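You operate a simulated robot arm through the tools that you are given. There is no shell and no other tool.

The job below is to be done with a simulated robot arm. You get a single attempt, and the scene is never put back.

JOB
Swap the dirty pad in the trap drawer for the pad that its label names.
Fine: isolator switch off first; dirty pad into the red tray; shut and latch the drawer; no trip. Where these are worked on the way, their far stop is far enough and under half their travel is too little: trap drawer.

The check looks at the end state, three seconds after you hand in, the way a careful person would. Anything else that was tipped, shoved, dropped, spilled or broken makes it a failure.

ROBOT AND FRAMES
A 7-joint arm with a fingered hand, fixed in place. Base frame: the origin is at the foot of the arm, x ahead of it, y to its left, z up. Lengths are in mm, angles in degrees, forces in N, time in s.
With the tool pointing down near the work surface it reaches from about 100 to 660 mm from the base axis. Its first joint turns from -143.0 to 143.0 degrees. Payload 3 kg.
Tool frame: the origin (TCP) lies between the finger pads and is the grasp point; the fingertips stand 26 mm ahead of it; z points along the fingers, y is the line along which they close. The gripper opens to 148 mm. The gripper's body begins 73 mm behind the TCP. The gripper is a hand of 3 fingers: y runs from the thumb to the fingers, the wrist lies at [0, 0, -229] in the tool frame.
Orientation is told as [roll, pitch, yaw] about the base's x, y, z axes, in that order, counted from this pose: with the fingers straight down and closing along the base's y, the tool's x points along the base's -x, its y along +y and its z along -z.

CONTROLS
- The arm moves only by the tool apply_moves. Its argument "targets" is a list of rows, each an object (a shift or turn left out is 0) with "delta_pos": the shift along the base's x, y, z in units of 40 mm (1.0 is 40 mm), a list of three; "angular": the turn, a rotation vector about the base's x, y, z in units of 8 degrees (1.0 is 8 degrees), a list of three. In form: [{"delta_pos": [x, y, z], "angular": [wx, wy, wz]}, ...]. A call has 1 to 20 rows; each row shifts and turns the commanded pose from where the row before left it. A call with a number of a shift or a turn outside -1 to 1 is refused whole. A row lasts 0.2 s, in which the tool goes at most 50 mm and 8.6 degrees; a call with a longer step from one row to the next is refused whole. Where a pose cannot be reached the arm comes as near as it can. A force on the tool above 40 N (or 10 N above the force at the start of the call, whichever is more), or a blocked arm, ends the call early, and 0.2 s more pass. In this call time passes only in rows, and 0.2 s behind the last. The reply holds the time, the measured pose of the TCP, the force on the tool along the base axes, the opening and the grip force, in the units named above and with some noise, with the torque about the TCP (base axes, N m) and any sound that the robot's microphone picked up.
- Cameras (640 x 400 px; columns grow to the right, rows downward): "scene" is fixed at [51.9, -498.6, 1394.9]; the picture's right is [0.57, -0.82, 0.00], its down [-0.32, -0.22, -0.92] and it looks along [0.76, 0.52, -0.39] (base axes); focal length 279 px, centre (320, 200). "wrist" rides on the gripper at [68, -39, -90] in the tool frame; the picture's right is [0.50, 0.87, 0.00], its down [-0.66, 0.38, -0.65] and it looks along [-0.57, 0.33, 0.76] (tool axes); focal length 222 px, centre (320, 200). There is no depth. A picture from a camera that has moved, and an enlarged one, comes with that camera's place and axes in the base frame and with its lens.
- get_image(camera): a new picture of that camera. It takes no simulated time.
- raise_lower(by): slides the trunk up (or, below 0, down) by that many mm; the arm rides with it, the base frame stays. It gives what a move gives, with no picture.
- set_fingers(finger1, finger2, thumb_bend): sets how far each is bent, from 0 (flat) to 1 (curled in); at 0.3 the hand is open as for a grip, at 0.7 the pads meet at the TCP. One left out holds its place. A second passes; each finger stops where it meets its share of the squeeze, and holds until it gets a number again. It is the only way to open and close the hand. It gives what a move gives, with no picture; readings hold the bend of each and the force on the fingers (four entries, about 0 where the hand has none), thumb and palm.
- zoom(camera, box): a new picture of the part [left, top, right, bottom] of that camera's present view, enlarged. It takes no simulated time.
- sign_off(): hands the job in; it is judged then, once.

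Nothing tells you positions but the pictures and the camera data. Unless the task says otherwise, let go and move clear before handing in.

The tools are called after "Emit:" as a command line: name --argument value ..., lists and objects as JSON in quotes. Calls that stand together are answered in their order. apply_moves: Moves the arm, as the interface text tells. Its arguments: {"type":"object","properties":{"targets":{"type":"array","items":{"type":"object","properties":{"delta_pos":{"type":"array","items":{"type":"number"}},"angular":{"type":"array","items":{"type":"number"}}}}}},"required":["targets"]} The other tools are called the same way: raise_lower (by) slides the trunk up or down; set_fingers (finger1, finger2, thumb_bend) moves the fingers one by one; get_image (camera) takes a picture; zoom (camera, box) takes an enlarged picture of a part of a camera's view; sign_off () hands the job in.

At the start:

```text
t: 0.0
position: [703.2, 257.5, 1393.2]
orientation: [-0.1, 0.1, -0.1]
contact_force: [-0.4, -0.2, 0.7]
torque: [0.0, 0.0, -0.01]
grip_width: 148.0
grip_force: 0.1
shape: jaw
bend: [0.3, 0.3, 0.3]
finger forces: [0.1, 0.1, 0.0, 0.0, 0.1, 0.1]
trunk travel left (down, up): [-765.0, 125.0]
```

scene: 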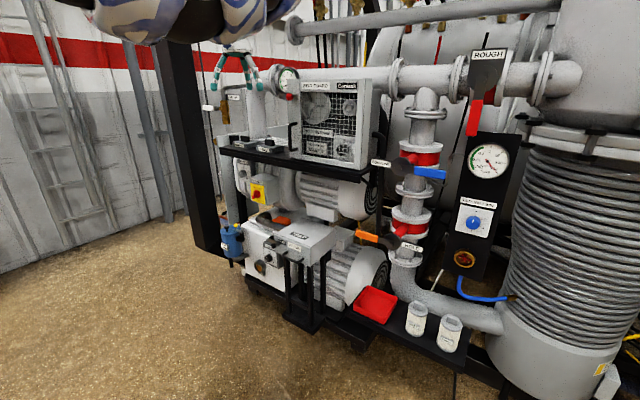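
wrist: 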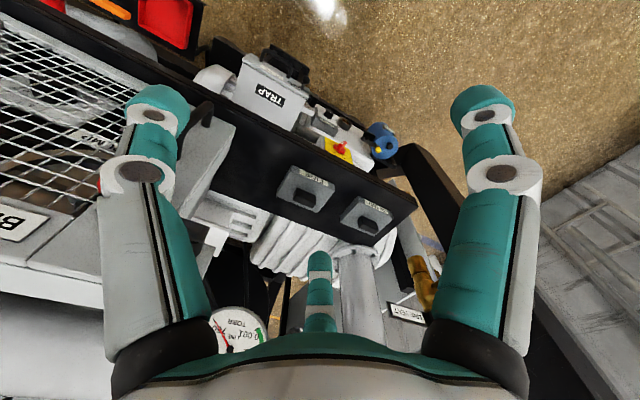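

I see a vacuum pump rack with several switches, a trap box, a red tray and two jars. I'll zoom in on the parts first, before moving anything.

Emit:
zoom --camera "scene" --box '[220, 170, 380, 270]'

Emit:
zoom --camera "scene" --box '[220, 70, 380, 170]'

Emit:
zoom --camera "scene" --box '[230, 210, 350, 285]'

Emit:
zoom --camera "scene" --box '[340, 260, 500, 360]'

Emit:
zoom --camera "wrist" --box '[200, 40, 440, 190]'

Emit:
zoom --camera "wrist" --box '[240, 150, 440, 275]'

```text
4.00 times, centred on (300, 220) of scene
camera zoom: at [51.9, -498.6, 1394.9], right [0.57, -0.82, 0.0], down [-0.32, -0.22, -0.92], along [0.76, 0.52, -0.39], focal length 1115 px, centre (400, 120)
```

zoom: 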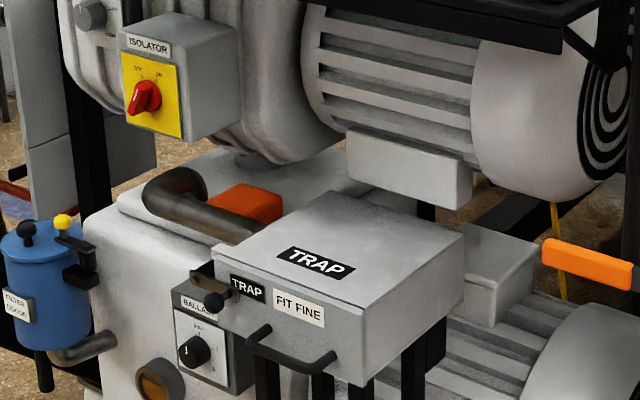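

```text
4.00 times, centred on (300, 120) of scene
camera zoom: at [51.9, -498.6, 1394.9], right [0.57, -0.82, 0.0], down [-0.32, -0.22, -0.92], along [0.76, 0.52, -0.39], focal length 1115 px, centre (400, 520)
```

zoom: 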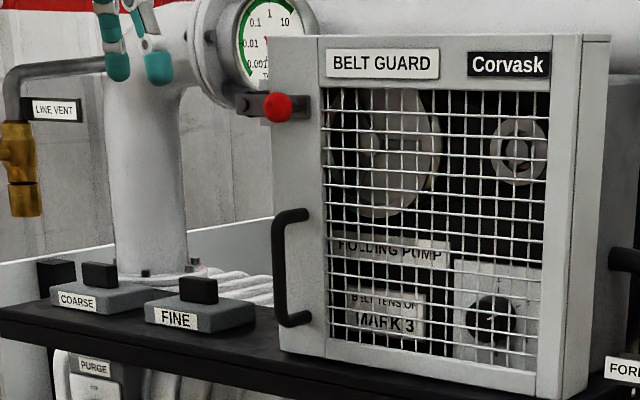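

```text
5.33 times, centred on (290, 248) of scene
camera zoom: at [51.9, -498.6, 1394.9], right [0.57, -0.82, 0.0], down [-0.32, -0.22, -0.92], along [0.76, 0.52, -0.39], focal length 1486 px, centre (480, -53)
```

zoom: 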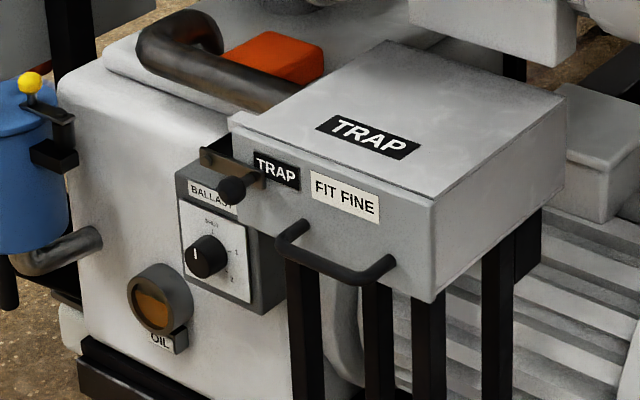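

```text
4.00 times, centred on (420, 310) of scene
camera zoom: at [51.9, -498.6, 1394.9], right [0.57, -0.82, 0.0], down [-0.32, -0.22, -0.92], along [0.76, 0.52, -0.39], focal length 1115 px, centre (-80, -240)
```

zoom: 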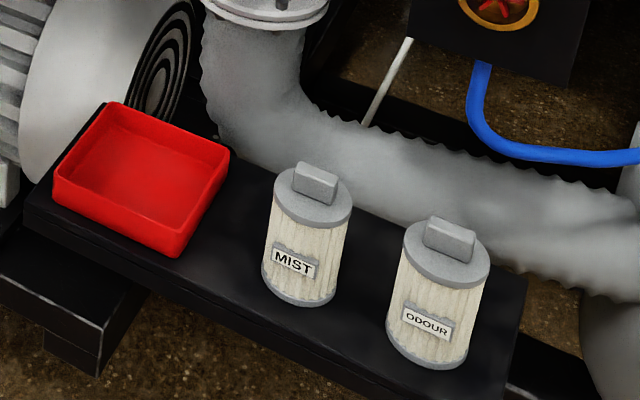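

```text
2.67 times, centred on (320, 115) of wrist
camera zoom: at [636.6, 218.9, 1483.2], right [-0.5, 0.87, 0.0], down [0.66, 0.38, 0.65], along [0.57, 0.33, -0.76], focal length 592 px, centre (320, 427)
```

zoom: 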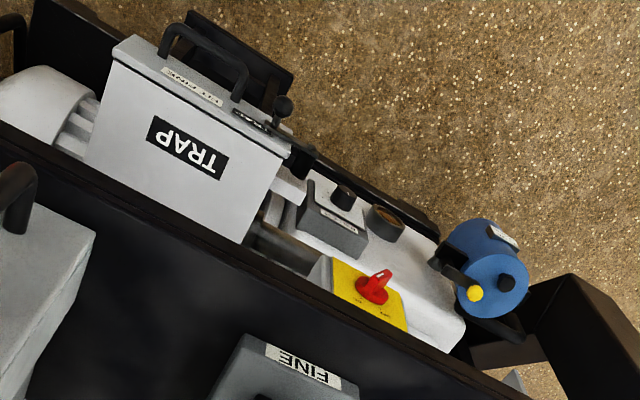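

```text
3.20 times, centred on (340, 212) of wrist
camera zoom: at [636.6, 218.9, 1483.2], right [-0.5, 0.87, 0.0], down [0.66, 0.38, 0.65], along [0.57, 0.33, -0.76], focal length 711 px, centre (256, 160)
```

zoom: 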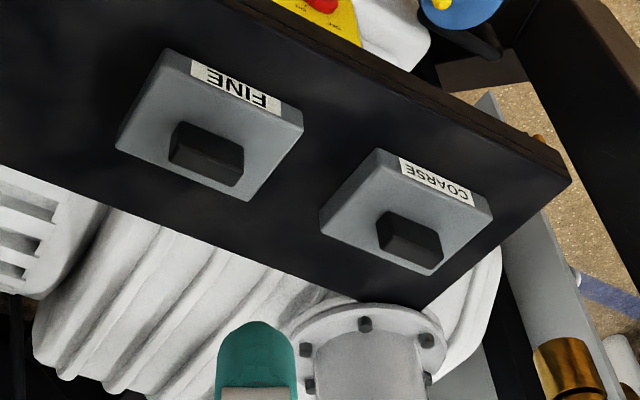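

The trap box sits at about x 841 (front), y 90–290, top z 760, with the label "FIT FINE". The FINE pad is on the upper shelf near (890, 332, 1150), and the red tray is near (900, -187, 575). I'll look closer at the isolator, latch and handle before moving.

Emit:
zoom --camera "scene" --box '[240, 170, 280, 195]'

Emit:
zoom --camera "wrist" --box '[300, 120, 380, 170]'

Emit:
zoom --camera "scene" --box '[260, 228, 324, 268]'

Emit:
zoom --camera "wrist" --box '[230, 40, 326, 100]'

Emit:
zoom --camera "scene" --box '[200, 0, 360, 100]'

Emit:
zoom --camera "scene" --box '[0, 0, 320, 200]'

Emit:
zoom --camera "scene" --box '[400, 130, 560, 230]'

Emit:
zoom --camera "scene" --box '[340, 180, 500, 280]'

```text
16.00 times, centred on (260, 182) of scene
camera zoom: at [51.9, -498.6, 1394.9], right [0.57, -0.82, 0.0], down [-0.32, -0.22, -0.92], along [0.76, 0.52, -0.39], focal length 4459 px, centre (1280, 480)
```

zoom: 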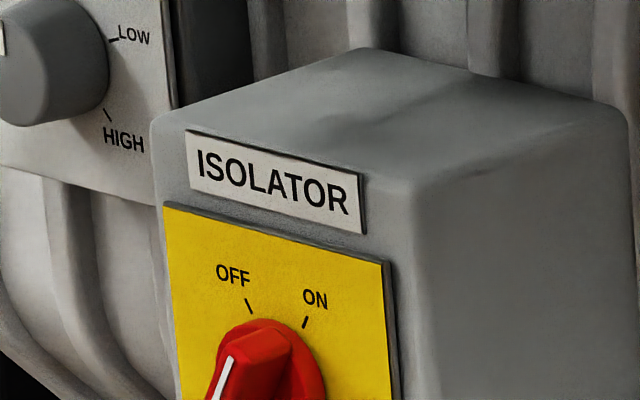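

```text
8.00 times, centred on (340, 145) of wrist
camera zoom: at [636.6, 218.9, 1483.2], right [-0.5, 0.87, 0.0], down [0.66, 0.38, 0.65], along [0.57, 0.33, -0.76], focal length 1777 px, centre (160, 640)
```

zoom: 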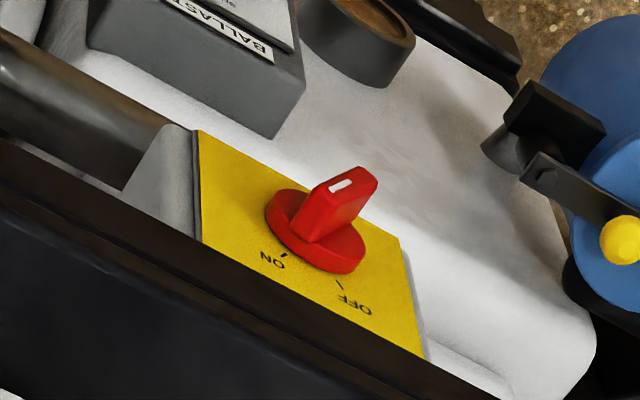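

```text
10.00 times, centred on (292, 248) of scene
camera zoom: at [51.9, -498.6, 1394.9], right [0.57, -0.82, 0.0], down [-0.32, -0.22, -0.92], along [0.76, 0.52, -0.39], focal length 2787 px, centre (600, -280)
```

zoom: 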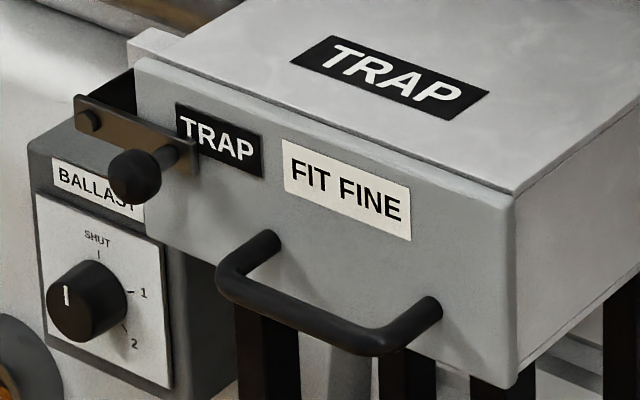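

```text
6.67 times, centred on (278, 70) of wrist
camera zoom: at [636.6, 218.9, 1483.2], right [-0.5, 0.87, 0.0], down [0.66, 0.38, 0.65], along [0.57, 0.33, -0.76], focal length 1481 px, centre (600, 1067)
```

zoom: 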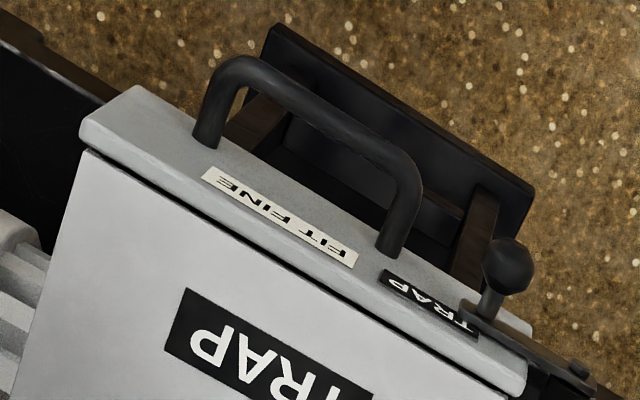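

```text
4.00 times, centred on (280, 50) of scene
camera zoom: at [51.9, -498.6, 1394.9], right [0.57, -0.82, 0.0], down [-0.32, -0.22, -0.92], along [0.76, 0.52, -0.39], focal length 1115 px, centre (480, 800)
```

zoom: 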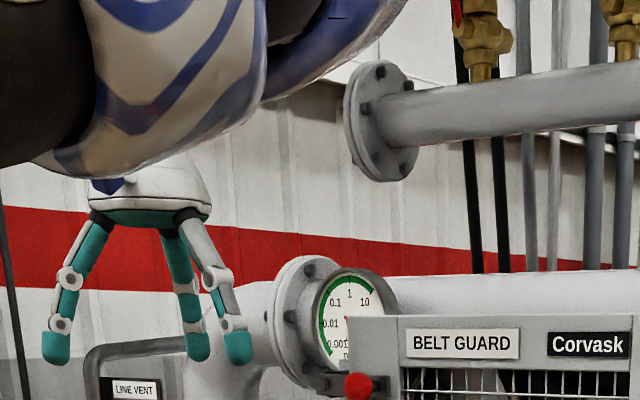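

```text
2.00 times, centred on (160, 100) of scene
camera zoom: at [51.9, -498.6, 1394.9], right [0.57, -0.82, 0.0], down [-0.32, -0.22, -0.92], along [0.76, 0.52, -0.39], focal length 557 px, centre (640, 400)
```

zoom: 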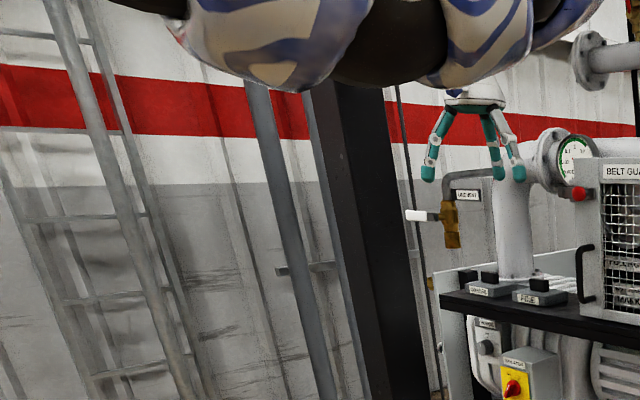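

```text
4.00 times, centred on (480, 180) of scene
camera zoom: at [51.9, -498.6, 1394.9], right [0.57, -0.82, 0.0], down [-0.32, -0.22, -0.92], along [0.76, 0.52, -0.39], focal length 1115 px, centre (-320, 280)
```

zoom: 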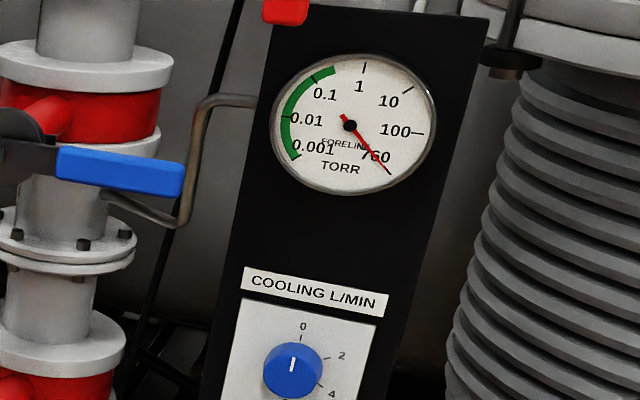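

```text
4.00 times, centred on (420, 230) of scene
camera zoom: at [51.9, -498.6, 1394.9], right [0.57, -0.82, 0.0], down [-0.32, -0.22, -0.92], along [0.76, 0.52, -0.39], focal length 1115 px, centre (-80, 80)
```

zoom: 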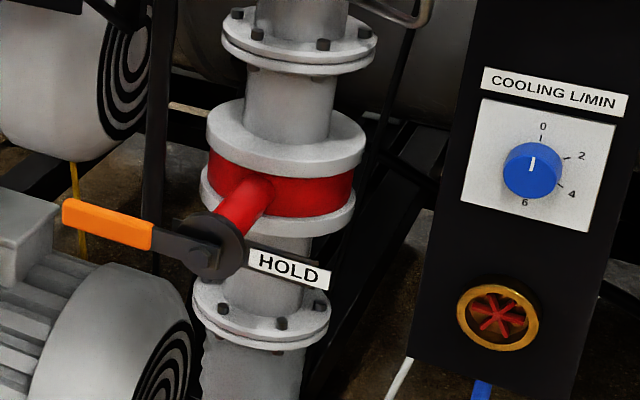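

I need the whole isolator knob in view to read its pointer, so I'll zoom there.

Emit:
zoom --camera "scene" --box '[244, 178, 272, 206]'

Emit:
zoom --camera "wrist" --box '[325, 130, 357, 160]'

Emit:
zoom --camera "scene" --box '[216, 160, 264, 190]'

Emit:
zoom --camera "scene" --box '[210, 210, 258, 240]'

```text
14.29 times, centred on (258, 192) of scene
camera zoom: at [51.9, -498.6, 1394.9], right [0.57, -0.82, 0.0], down [-0.32, -0.22, -0.92], along [0.76, 0.52, -0.39], focal length 3981 px, centre (1206, 314)
```

zoom: 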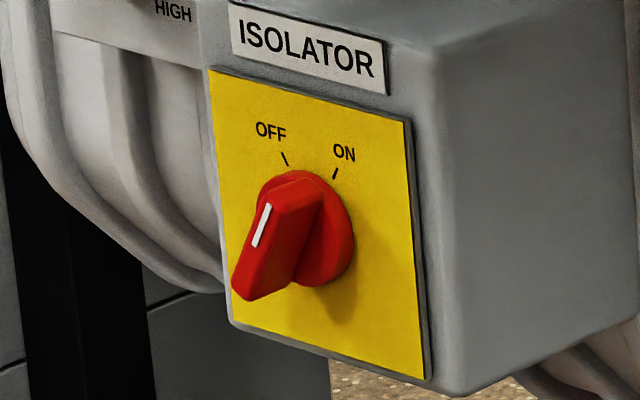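

```text
13.33 times, centred on (341, 145) of wrist
camera zoom: at [636.6, 218.9, 1483.2], right [-0.5, 0.87, 0.0], down [0.66, 0.38, 0.65], along [0.57, 0.33, -0.76], focal length 2962 px, centre (40, 933)
```

zoom: 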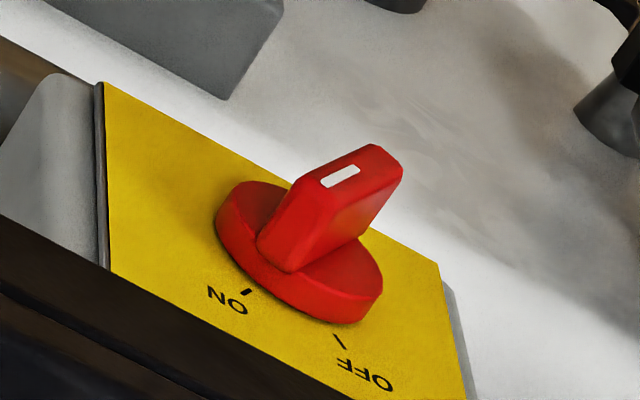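

```text
13.33 times, centred on (240, 175) of scene
camera zoom: at [51.9, -498.6, 1394.9], right [0.57, -0.82, 0.0], down [-0.32, -0.22, -0.92], along [0.76, 0.52, -0.39], focal length 3716 px, centre (1387, 533)
```

zoom: 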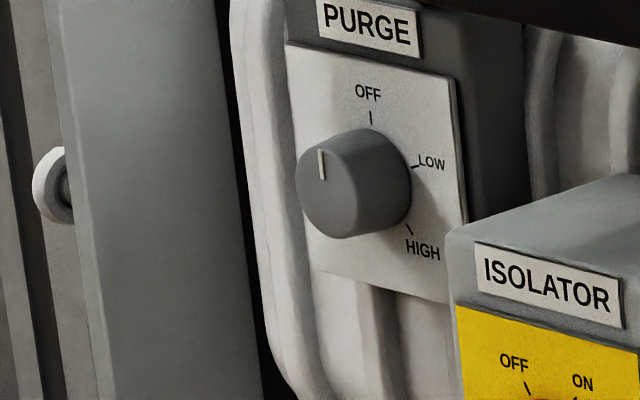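

```text
13.33 times, centred on (234, 225) of scene
camera zoom: at [51.9, -498.6, 1394.9], right [0.57, -0.82, 0.0], down [-0.32, -0.22, -0.92], along [0.76, 0.52, -0.39], focal length 3716 px, centre (1467, -133)
```

zoom: 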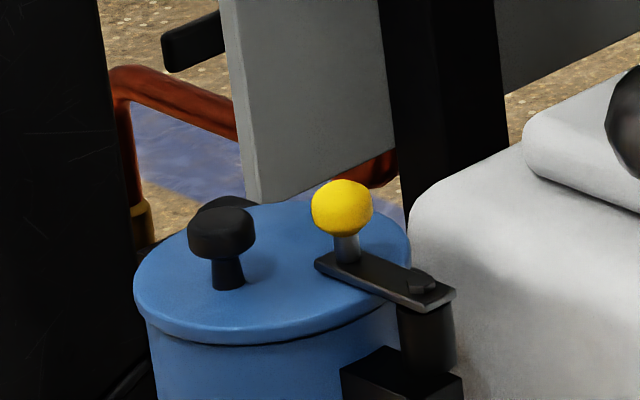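

Reading so far:
- **Isolator:** knob centre is near (844–872, 416, 920), pointing at ON. OFF is 60° counter-clockwise seen from the front.
- **Drawer:** handle is near (795, 168, 702). The latch ball is near (799, 264, 734), with its pivot near (822, 315, 733).

First I'll lower the trunk so the arm has reach.

Emit:
raise_lower --by -300

```text
t: 3.0
position: [703.9, 257.0, 1093.3]
orientation: [0.0, 0.0, -0.1]
contact_force: [0.2, 0.5, 0.9]
torque: [0.02, -0.01, -0.01]
grip_width: 147.7
grip_force: 0.0
shape: jaw
bend: [0.3, 0.3, 0.3]
finger forces: [0.1, 0.0, 0.1, 0.0, 0.0, 0.0]
trunk travel left (down, up): [-465.0, 425.0]
```

The trunk is lowered and the arm is free. Next I'll tilt the tool to point forward (+x) while moving to stand in front of the isolator, well clear of the shelf edge at x≈808.

Emit:
apply_moves --targets '[{"delta_pos": [-0.15, 0.33, -0.36], "angular": [0, -0.9375, 0]}, {"delta_pos": [-0.15, 0.33, -0.36], "angular": [0, -0.9375, 0]}, {"delta_pos": [-0.15, 0.33, -0.36], "angular": [0, -0.9375, 0]}, {"delta_pos": [-0.15, 0.33, -0.36], "angular": [0, -0.9375, 0]}, {"delta_pos": [-0.15, 0.33, -0.36], "angular": [0, -0.9375, 0]}, {"delta_pos": [-0.15, 0.33, -0.36], "angular": [0, -0.9375, 0]}, {"delta_pos": [-0.15, 0.33, -0.36], "angular": [0, -0.9375, 0]}, {"delta_pos": [-0.15, 0.33, -0.36], "angular": [0, -0.9375, 0]}, {"delta_pos": [-0.15, 0.33, -0.36], "angular": [0, -0.9375, 0]}, {"delta_pos": [-0.15, 0.33, -0.36], "angular": [0, -0.9375, 0]}, {"delta_pos": [-0.15, 0.33, -0.36], "angular": [0, -0.9375, 0]}, {"delta_pos": [-0.15, 0.33, -0.36], "angular": [0, -0.9375, 0]}]'

```text
t: 5.6
position: [671.1, 449.5, 971.8]
orientation: [0.4, -82.6, -0.5]
contact_force: [-0.5, -0.7, -0.4]
torque: [0.02, 0.0, -0.03]
grip_width: 148.0
grip_force: 0.0
shape: jaw
bend: [0.3, 0.3, 0.3]
finger forces: [0.0, 0.0, 0.0, 0.0, 0.0, 0.0]
out of reach, approached as far as the arm can: row 2, 3, 4, 5
trunk travel left (down, up): [-465.0, 425.0]
```

The pose was partly out of reach on the way and the arm may still be catching up. I'll let it settle and look.

Emit:
apply_moves --targets '[{"delta_pos": [0, 0, 0]}, {"delta_pos": [0, 0, 0]}]'

Emit:
get_image --camera "scene"

Emit:
get_image --camera "wrist"

```text
t: 6.2
position: [671.4, 450.6, 971.1]
orientation: [0.4, -82.4, -0.2]
contact_force: [-0.8, 0.2, -0.6]
torque: [0.01, -0.01, 0.02]
grip_width: 148.0
grip_force: 0.1
shape: jaw
bend: [0.3, 0.3, 0.3]
finger forces: [0.1, 0.1, 0.1, 0.1, 0.0, 0.0]
trunk travel left (down, up): [-465.0, 425.0]
```

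```text
taken
```

scene: 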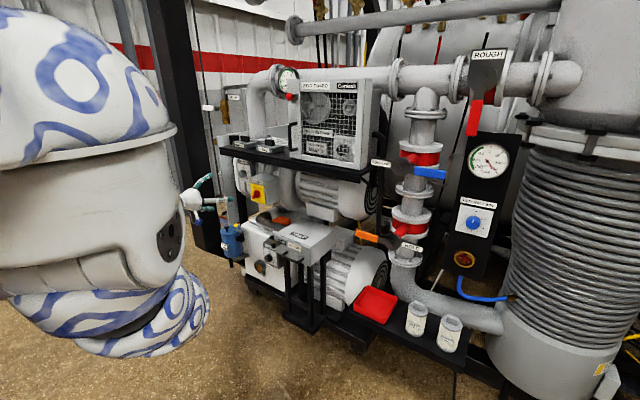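

```text
taken
camera wrist: at [574.0, 411.1, 915.9], right [-0.07, 0.87, -0.49], down [-0.56, 0.38, 0.74], along [0.82, 0.33, 0.46], focal length 222 px, centre (320, 200)
```

wrist: 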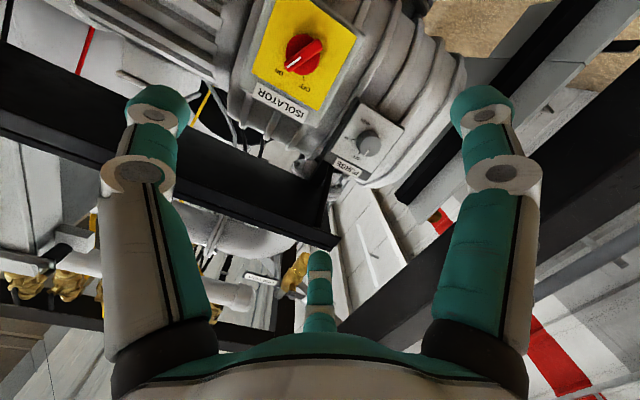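

The hand is a 3-jaw type: the thumb is on tool −y, with the fingers at ±60° around +y. The isolator knob sits clear ahead at (844–872, 416, 920). I'll level the tool to point straight at it, roll +30° to match the ON bar, narrow the opening a little, and stop short to check alignment.

Emit:
apply_moves --targets '[{"delta_pos": [0.4, -0.22, -0.32], "angular": [0.0, -0.95, 0]}, {"delta_pos": [0.4, -0.22, -0.32], "angular": [0.94, 0, 0]}, {"delta_pos": [0.4, -0.22, -0.32], "angular": [0.94, 0, 0]}, {"delta_pos": [0.4, -0.22, -0.32], "angular": [0.94, 0, 0]}, {"delta_pos": [0.4, 0, 0], "angular": [0.94, 0, 0]}]'

Emit:
set_fingers --finger1 0.45 --finger2 0.45 --thumb_bend 0.45

Emit:
get_image --camera "wrist"

Emit:
zoom --camera "scene" --box '[180, 140, 308, 220]'

```text
t: 7.4
position: [751.5, 412.6, 921.2]
orientation: [90.2, -59.8, -90.2]
contact_force: [0.2, 0.3, 0.9]
torque: [-0.03, 0.03, -0.01]
grip_width: 147.8
grip_force: 0.2
shape: jaw
bend: [0.3, 0.3, 0.3]
finger forces: [0.1, 0.0, 0.1, 0.0, 0.0, 0.1]
trunk travel left (down, up): [-465.0, 425.0]
```

```text
t: 8.4
position: [750.8, 414.4, 920.7]
orientation: [90.3, -59.9, -90.2]
contact_force: [0.0, 0.1, 0.4]
torque: [-0.01, -0.03, 0.0]
grip_width: 79.2
grip_force: 0.0
shape: fingers
bend: [0.45, 0.45, 0.45]
finger forces: [0.0, 0.1, 0.0, 0.0, 0.1, 0.0]
trunk travel left (down, up): [-465.0, 425.0]
```

```text
taken
camera wrist: at [661.9, 413.5, 841.6], right [0.0, 1.0, 0.0], down [-0.66, 0.0, 0.76], along [0.76, 0.0, 0.66], focal length 222 px, centre (320, 200)
```

wrist: 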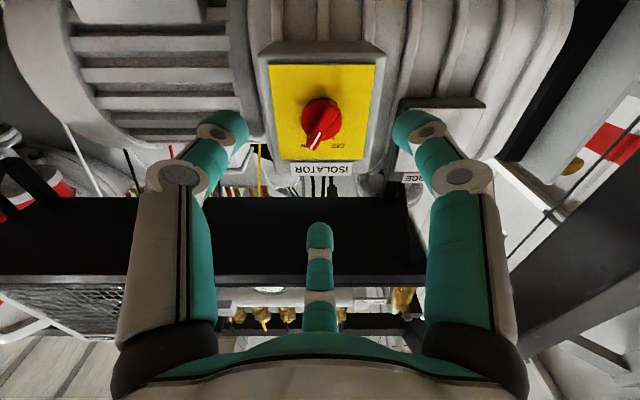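

```text
5.00 times, centred on (244, 180) of scene
camera zoom: at [51.9, -498.6, 1394.9], right [0.57, -0.82, 0.0], down [-0.32, -0.22, -0.92], along [0.76, 0.52, -0.39], focal length 1393 px, centre (700, 300)
```

zoom: 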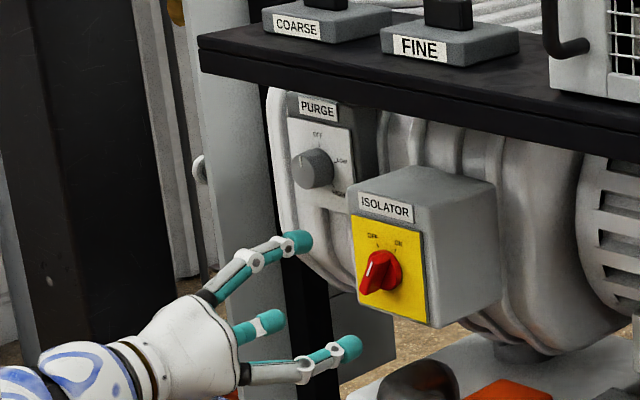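

The alignment looks good: the knob is straight ahead. I'll zoom through the wrist camera to refine the knob centre before advancing.

Emit:
zoom --camera "wrist" --box '[256, 70, 384, 150]'

```text
5.00 times, centred on (320, 110) of wrist
camera zoom: at [661.9, 413.5, 841.6], right [0.0, 1.0, 0.0], down [-0.66, 0.0, 0.76], along [0.76, 0.0, 0.66], focal length 1111 px, centre (320, 650)
```

zoom: 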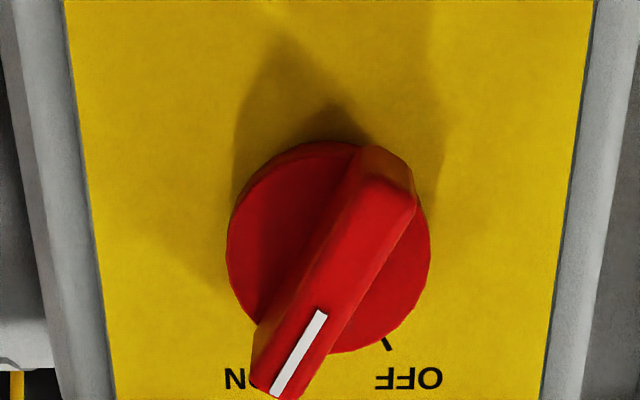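

The knob centre refines to (y 415.2, z 918.2), with the bar 39 mm long and tilted 30°, which confirms ON. I'll advance so the fingertips straddle the bar without touching the plate.

Emit:
apply_moves --targets '[{"delta_pos": [0.7, 0.04, -0.05]}, {"delta_pos": [0.7, 0, 0]}, {"delta_pos": [0.35, 0, 0]}, {"delta_pos": [0.25, 0, 0]}]'

Emit:
get_image --camera "wrist"

Emit:
zoom --camera "scene" --box '[220, 160, 300, 210]'

```text
t: 9.4
position: [829.7, 415.5, 918.5]
orientation: [90.2, -59.9, -90.1]
contact_force: [-1.0, -0.4, -0.3]
torque: [0.02, -0.01, 0.02]
grip_width: 79.1
grip_force: 0.0
shape: fingers
bend: [0.45, 0.45, 0.45]
finger forces: [0.1, 0.0, 0.1, 0.0, 0.0, 0.0]
trunk travel left (down, up): [-465.0, 425.0]
```

```text
taken
camera wrist: at [741.0, 415.6, 839.0], right [0.0, 1.0, 0.0], down [-0.65, 0.0, 0.76], along [0.76, 0.0, 0.65], focal length 222 px, centre (320, 200)
```

wrist: 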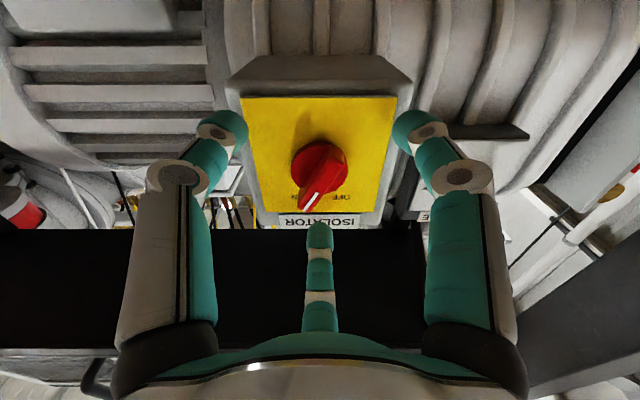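

```text
8.00 times, centred on (260, 185) of scene
camera zoom: at [51.9, -498.6, 1394.9], right [0.57, -0.82, 0.0], down [-0.32, -0.22, -0.92], along [0.76, 0.52, -0.39], focal length 2229 px, centre (800, 320)
```

zoom: 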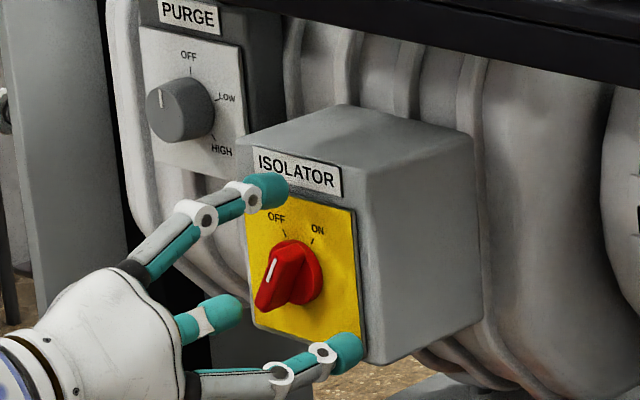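

The fingertips straddle the bar with no contact. I'll close on it now.

Emit:
set_fingers --finger1 0.7 --finger2 0.7 --thumb_bend 0.7

Emit:
get_image --camera "wrist"

Emit:
zoom --camera "scene" --box '[220, 160, 300, 210]'

```text
t: 10.4
position: [829.0, 416.9, 918.3]
orientation: [90.2, -59.9, -90.2]
contact_force: [1.2, 6.7, 3.6]
torque: [-0.01, -0.06, 0.13]
grip_width: 11.4
grip_force: 6.1
shape: fingers
bend: [0.65, 0.64, 0.69]
finger forces: [4.9, 5.2, 0.1, 0.0, 2.2, 0.0]
trunk travel left (down, up): [-465.0, 425.0]
```

```text
taken
camera wrist: at [740.6, 416.3, 839.3], right [0.0, 1.0, 0.0], down [-0.66, 0.0, 0.76], along [0.76, 0.0, 0.66], focal length 222 px, centre (320, 200)
```

wrist: 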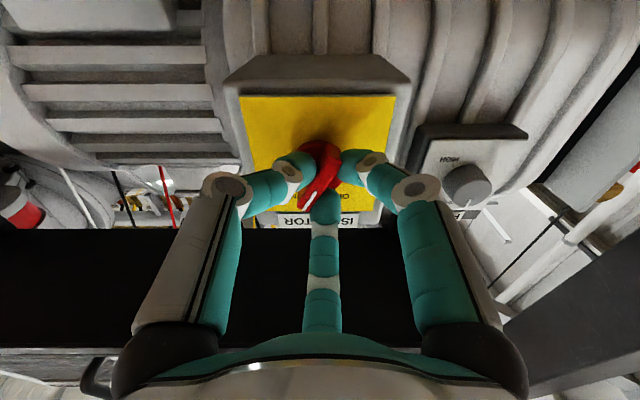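

```text
8.00 times, centred on (260, 185) of scene
camera zoom: at [51.9, -498.6, 1394.9], right [0.57, -0.82, 0.0], down [-0.32, -0.22, -0.92], along [0.76, 0.52, -0.39], focal length 2229 px, centre (800, 320)
```

zoom: 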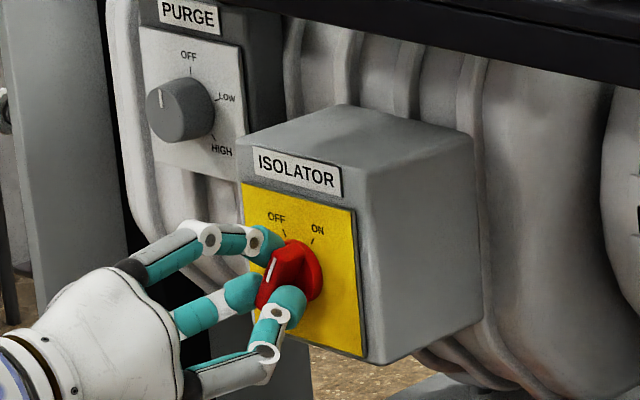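

The bar is gripped. Now I'll rotate about the knob axis (−x rotation, counter-clockwise from the front) 60° towards OFF.

Emit:
apply_moves --targets '[{"angular": [-0.9375, 0, 0]}, {"angular": [-0.9375, 0, 0]}, {"angular": [-0.9375, 0, 0]}, {"angular": [-0.9375, 0, 0]}, {"angular": [-0.9375, 0, 0]}, {"angular": [-0.9375, 0, 0]}, {"angular": [-0.9375, 0, 0]}, {"angular": [-0.9375, 0, 0]}]'

Emit:
get_image --camera "wrist"

Emit:
zoom --camera "scene" --box '[220, 160, 300, 210]'

```text
t: 12.2
position: [829.9, 413.5, 918.3]
orientation: [-90.1, -59.9, 90.1]
contact_force: [-1.3, -1.0, -0.5]
torque: [0.01, 0.01, -0.02]
grip_width: 10.7
grip_force: 6.3
shape: fingers
bend: [0.66, 0.66, 0.68]
finger forces: [3.3, 3.0, 0.0, 0.1, 6.2, 0.1]
trunk travel left (down, up): [-465.0, 425.0]
```

```text
taken
camera wrist: at [741.4, 346.7, 877.8], right [0.0, 0.5, -0.87], down [-0.65, 0.65, 0.38], along [0.76, 0.57, 0.33], focal length 222 px, centre (320, 200)
```

wrist: 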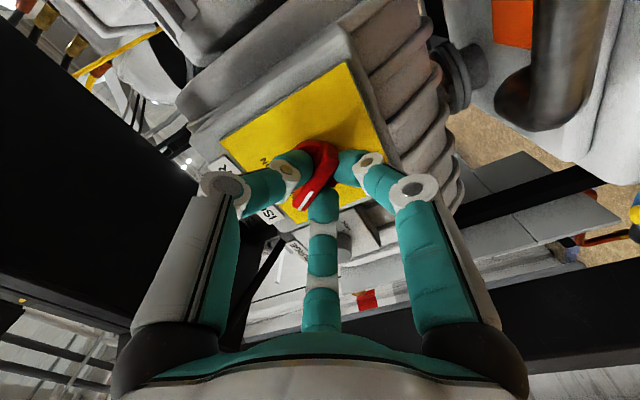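

```text
8.00 times, centred on (260, 185) of scene
camera zoom: at [51.9, -498.6, 1394.9], right [0.57, -0.82, 0.0], down [-0.32, -0.22, -0.92], along [0.76, 0.52, -0.39], focal length 2229 px, centre (800, 320)
```

zoom: 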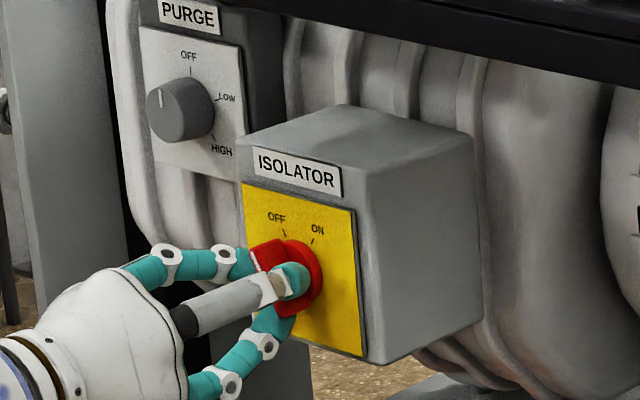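

The bar turned with the hand. I'll open the fingers and check the pointer.

Emit:
set_fingers --finger1 0.45 --finger2 0.45 --thumb_bend 0.45

Emit:
zoom --camera "scene" --box '[230, 170, 286, 205]'

Emit:
zoom --camera "wrist" --box '[210, 60, 410, 220]'

```text
t: 13.2
position: [828.7, 414.6, 917.2]
orientation: [-90.0, -60.1, 90.2]
contact_force: [-0.3, -0.3, 0.1]
torque: [-0.01, 0.04, 0.03]
grip_width: 78.0
grip_force: 0.0
shape: fingers
bend: [0.45, 0.45, 0.45]
finger forces: [0.1, 0.0, 0.0, 0.1, 0.1, 0.0]
trunk travel left (down, up): [-465.0, 425.0]
```

```text
11.43 times, centred on (258, 188) of scene
camera zoom: at [51.9, -498.6, 1394.9], right [0.57, -0.82, 0.0], down [-0.32, -0.22, -0.92], along [0.76, 0.52, -0.39], focal length 3185 px, centre (1029, 343)
```

zoom: 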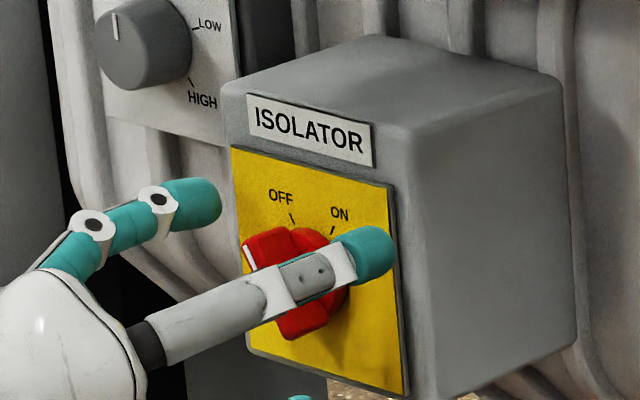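

```text
2.50 times, centred on (310, 140) of wrist
camera zoom: at [741.4, 347.2, 877.7], right [0.0, 0.5, -0.86], down [-0.66, 0.65, 0.38], along [0.76, 0.57, 0.33], focal length 555 px, centre (345, 350)
```

zoom: 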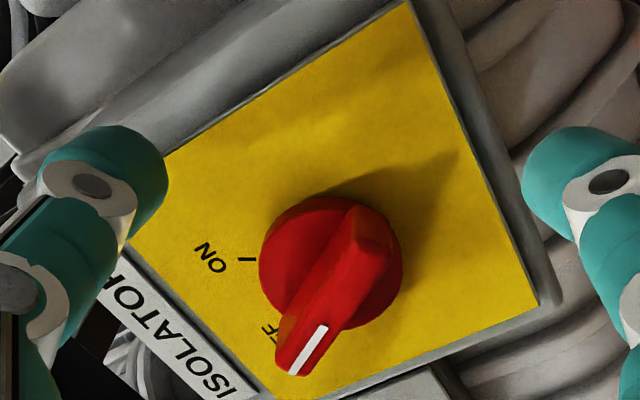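

The pointer now covers OFF. I'll back the hand straight out and verify.

Emit:
apply_moves --targets '[{"delta_pos": [-0.8, 0, 0]}, {"delta_pos": [-1, 0, 0]}, {"delta_pos": [-1, 0, 0]}]'

Emit:
zoom --camera "scene" --box '[230, 170, 286, 205]'

Emit:
get_image --camera "wrist"

```text
t: 14.0
position: [719.4, 414.0, 919.6]
orientation: [-90.2, -60.1, 90.0]
contact_force: [-0.2, 0.0, -0.7]
torque: [0.0, 0.0, -0.03]
grip_width: 78.4
grip_force: 0.1
shape: fingers
bend: [0.45, 0.45, 0.45]
finger forces: [0.0, 0.0, 0.1, 0.0, 0.0, 0.0]
trunk travel left (down, up): [-465.0, 425.0]
```

```text
11.43 times, centred on (258, 188) of scene
camera zoom: at [51.9, -498.6, 1394.9], right [0.57, -0.82, 0.0], down [-0.32, -0.22, -0.92], along [0.76, 0.52, -0.39], focal length 3185 px, centre (1029, 343)
```

zoom: 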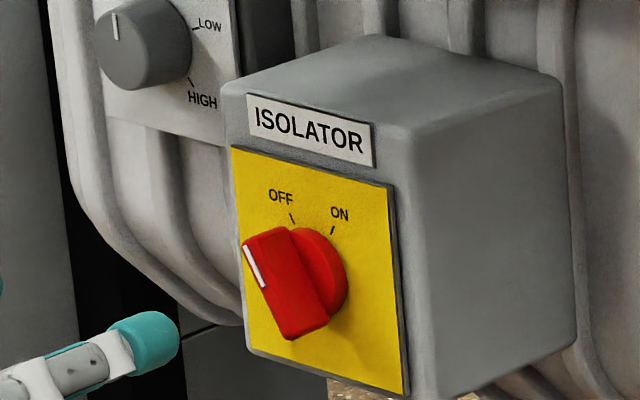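

```text
taken
camera wrist: at [630.8, 345.6, 879.5], right [0.0, 0.5, -0.86], down [-0.65, 0.65, 0.38], along [0.76, 0.57, 0.33], focal length 222 px, centre (320, 200)
```

wrist: 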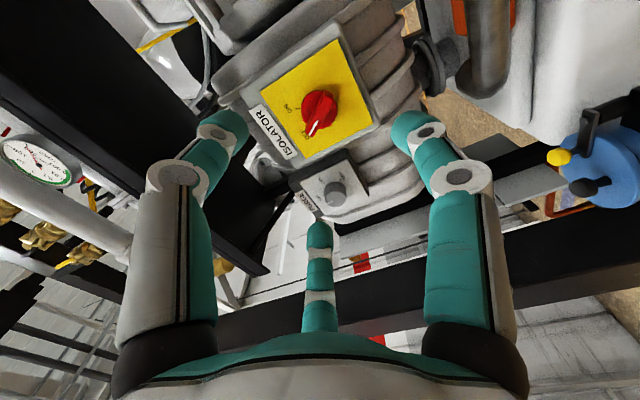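

The isolator is at OFF. Next is the latch: I'll lower the trunk so the hand comes to latch height (z≈734), then move sideways in front of the ball knob.

Emit:
raise_lower --by -185

Emit:
apply_moves --targets '[{"delta_pos": [0, -0.9, 0], "angular": [0.94, 0, 0]}, {"delta_pos": [0, -0.9, 0], "angular": [0.94, 0, 0]}, {"delta_pos": [0, -0.9, 0], "angular": [0.94, 0, 0]}, {"delta_pos": [0, -0.9, 0], "angular": [0.94, 0, 0]}]'

Emit:
get_image --camera "wrist"

Emit:
get_image --camera "scene"

```text
t: 16.0
position: [719.5, 413.8, 734.0]
orientation: [-90.1, -60.1, 90.2]
contact_force: [0.6, 0.1, 0.8]
torque: [-0.01, -0.01, 0.0]
grip_width: 78.4
grip_force: 0.0
shape: fingers
bend: [0.45, 0.45, 0.45]
finger forces: [0.0, 0.0, 0.2, 0.0, 0.0, 0.1]
trunk travel left (down, up): [-280.0, 610.0]
```

```text
t: 17.0
position: [720.5, 269.0, 733.4]
orientation: [104.2, -89.7, -104.1]
contact_force: [-0.3, 0.4, 0.4]
torque: [0.02, -0.01, 0.01]
grip_width: 78.1
grip_force: 0.0
shape: fingers
bend: [0.45, 0.45, 0.45]
finger forces: [0.0, 0.0, 0.0, 0.1, 0.0, 0.1]
trunk travel left (down, up): [-280.0, 610.0]
```

```text
taken
camera wrist: at [631.1, 230.7, 665.3], right [0.0, 0.87, -0.5], down [-0.66, 0.37, 0.66], along [0.76, 0.32, 0.57], focal length 222 px, centre (320, 200)
```

wrist: 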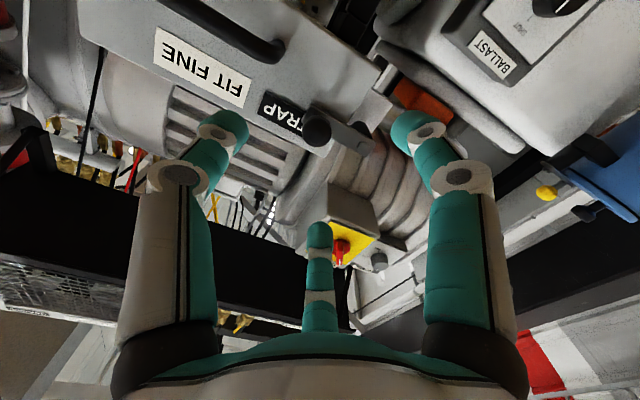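

```text
taken
```

scene: 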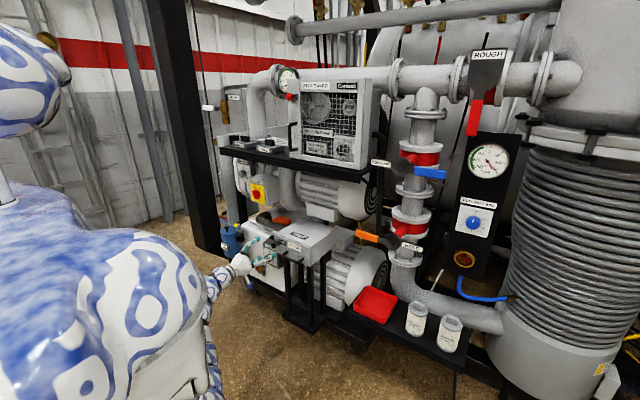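

The latch ball is visible just ahead, in line with the hand. I'll zoom to refine its location.

Emit:
zoom --camera "wrist" --box '[250, 70, 410, 170]'

Emit:
zoom --camera "scene" --box '[225, 220, 321, 280]'

```text
4.00 times, centred on (330, 120) of wrist
camera zoom: at [631.1, 230.7, 665.3], right [0.0, 0.87, -0.5], down [-0.66, 0.37, 0.66], along [0.76, 0.32, 0.57], focal length 888 px, centre (280, 520)
```

zoom: 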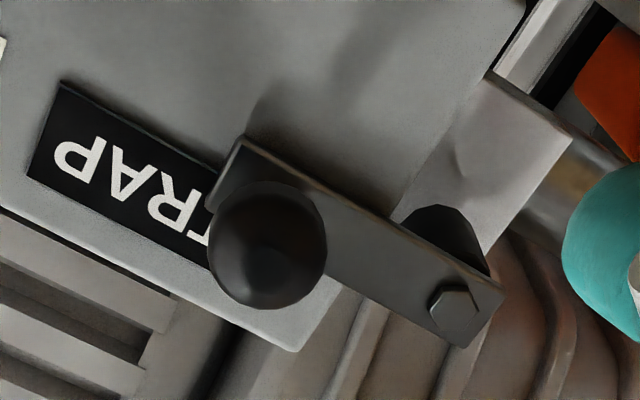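

```text
6.67 times, centred on (273, 250) of scene
camera zoom: at [51.9, -498.6, 1394.9], right [0.57, -0.82, 0.0], down [-0.32, -0.22, -0.92], along [0.76, 0.52, -0.39], focal length 1858 px, centre (633, -133)
```

zoom: 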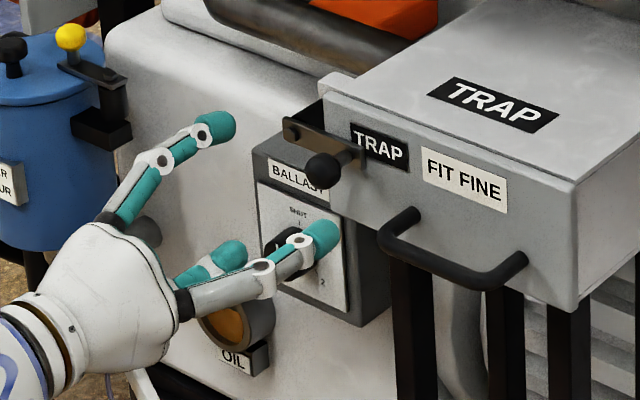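

The ball centre is at (802.6, 265.4, 731) with a diameter of about 24 mm. I'll narrow the fingers a bit and advance around the ball, keeping the tips short of the latch bar.

Emit:
set_fingers --finger1 0.5 --finger2 0.5 --thumb_bend 0.5

Emit:
apply_moves --targets '[{"delta_pos": [0.6, -0.1, -0.06]}, {"delta_pos": [0.6, 0, 0]}, {"delta_pos": [0.35, 0, 0]}, {"delta_pos": [0.25, 0, 0]}]'

Emit:
get_image --camera "wrist"

Emit:
zoom --camera "scene" --box '[225, 220, 321, 280]'

```text
t: 18.0
position: [721.3, 269.9, 734.9]
orientation: [112.8, -89.8, -112.8]
contact_force: [0.5, -0.3, -1.1]
torque: [0.01, 0.02, -0.01]
grip_width: 62.8
grip_force: 0.1
shape: fingers
bend: [0.5, 0.5, 0.5]
finger forces: [0.0, 0.0, 0.0, 0.0, 0.1, 0.0]
trunk travel left (down, up): [-280.0, 610.0]
```

```text
t: 19.0
position: [791.0, 266.4, 733.0]
orientation: [115.1, -89.7, -115.1]
contact_force: [-0.4, -0.3, -0.4]
torque: [0.01, 0.02, 0.02]
grip_width: 62.5
grip_force: 0.1
shape: fingers
bend: [0.5, 0.5, 0.5]
finger forces: [0.0, 0.0, 0.1, 0.0, 0.0, 0.0]
trunk travel left (down, up): [-280.0, 610.0]
```

```text
taken
camera wrist: at [702.8, 227.6, 664.2], right [0.0, 0.87, -0.5], down [-0.66, 0.38, 0.66], along [0.76, 0.32, 0.57], focal length 222 px, centre (320, 200)
```

wrist: 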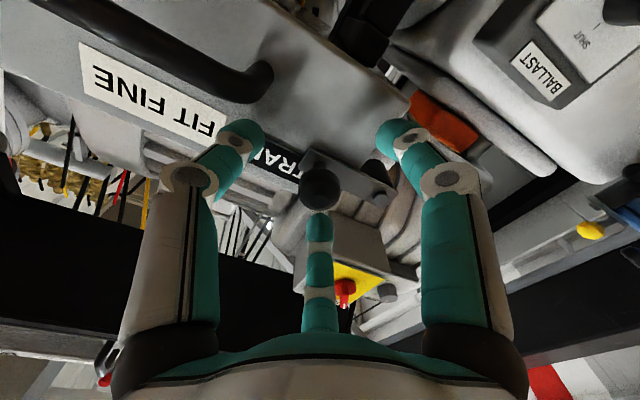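

```text
6.67 times, centred on (273, 250) of scene
camera zoom: at [51.9, -498.6, 1394.9], right [0.57, -0.82, 0.0], down [-0.32, -0.22, -0.92], along [0.76, 0.52, -0.39], focal length 1858 px, centre (633, -133)
```

zoom: 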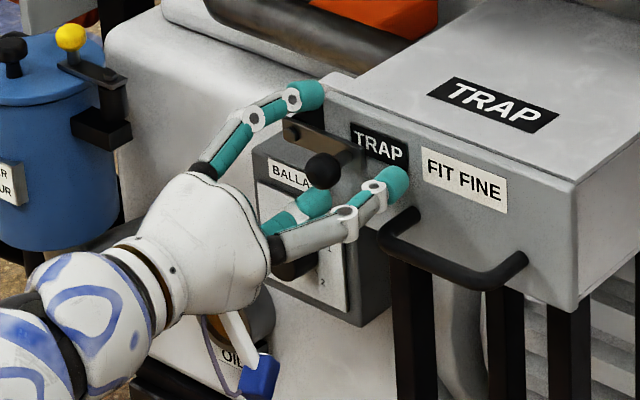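

The ball is centred inside the fingers. I'll close on it.

Emit:
set_fingers --finger1 0.7 --finger2 0.7 --thumb_bend 0.7

Emit:
zoom --camera "scene" --box '[225, 220, 321, 280]'

```text
t: 20.0
position: [790.9, 267.5, 731.9]
orientation: [113.6, -89.9, -113.7]
contact_force: [1.1, -2.8, 0.8]
torque: [0.0, -0.02, -0.07]
grip_width: 13.5
grip_force: 8.1
shape: fingers
bend: [0.65, 0.65, 0.66]
finger forces: [3.9, 4.1, 0.1, 0.1, 7.4, 0.0]
trunk travel left (down, up): [-280.0, 610.0]
```

```text
6.67 times, centred on (273, 250) of scene
camera zoom: at [51.9, -498.6, 1394.9], right [0.57, -0.82, 0.0], down [-0.32, -0.22, -0.92], along [0.76, 0.52, -0.39], focal length 1858 px, centre (633, -133)
```

zoom: 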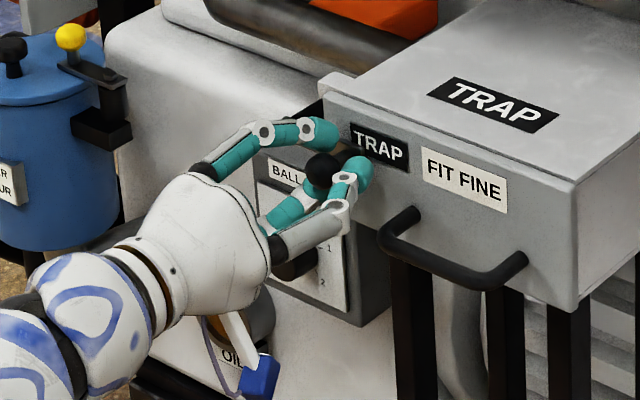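

The latch knob is gripped. I'll try swinging it upward with a small first step and watch the force.

Emit:
apply_moves --targets '[{"delta_pos": [0, 0.013, 0.18], "angular": [-0.5, 0, 0]}, {"delta_pos": [0, 0.04, 0.17], "angular": [-0.5, 0, 0]}]'

Emit:
zoom --camera "scene" --box '[225, 220, 321, 280]'

```text
t: 20.6
position: [791.5, 269.0, 745.8]
orientation: [-90.8, -82.2, 90.8]
contact_force: [-1.0, -5.6, -0.2]
torque: [-0.03, 0.0, -0.16]
grip_width: 13.7
grip_force: 8.0
shape: fingers
bend: [0.65, 0.66, 0.66]
finger forces: [4.9, 3.6, 0.1, 0.0, 8.3, 0.0]
trunk travel left (down, up): [-280.0, 610.0]
```

```text
6.67 times, centred on (273, 250) of scene
camera zoom: at [51.9, -498.6, 1394.9], right [0.57, -0.82, 0.0], down [-0.32, -0.22, -0.92], along [0.76, 0.52, -0.39], focal length 1858 px, centre (633, -133)
```

zoom: 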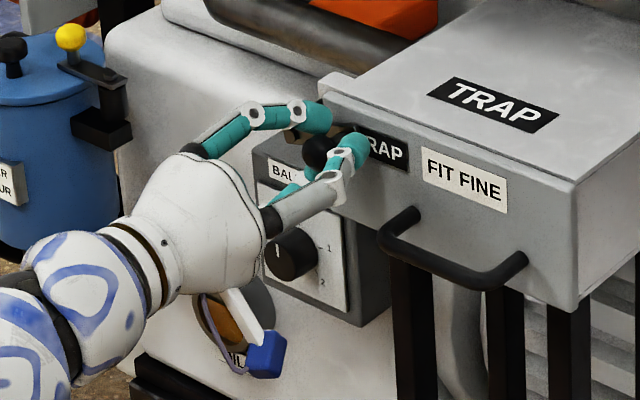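

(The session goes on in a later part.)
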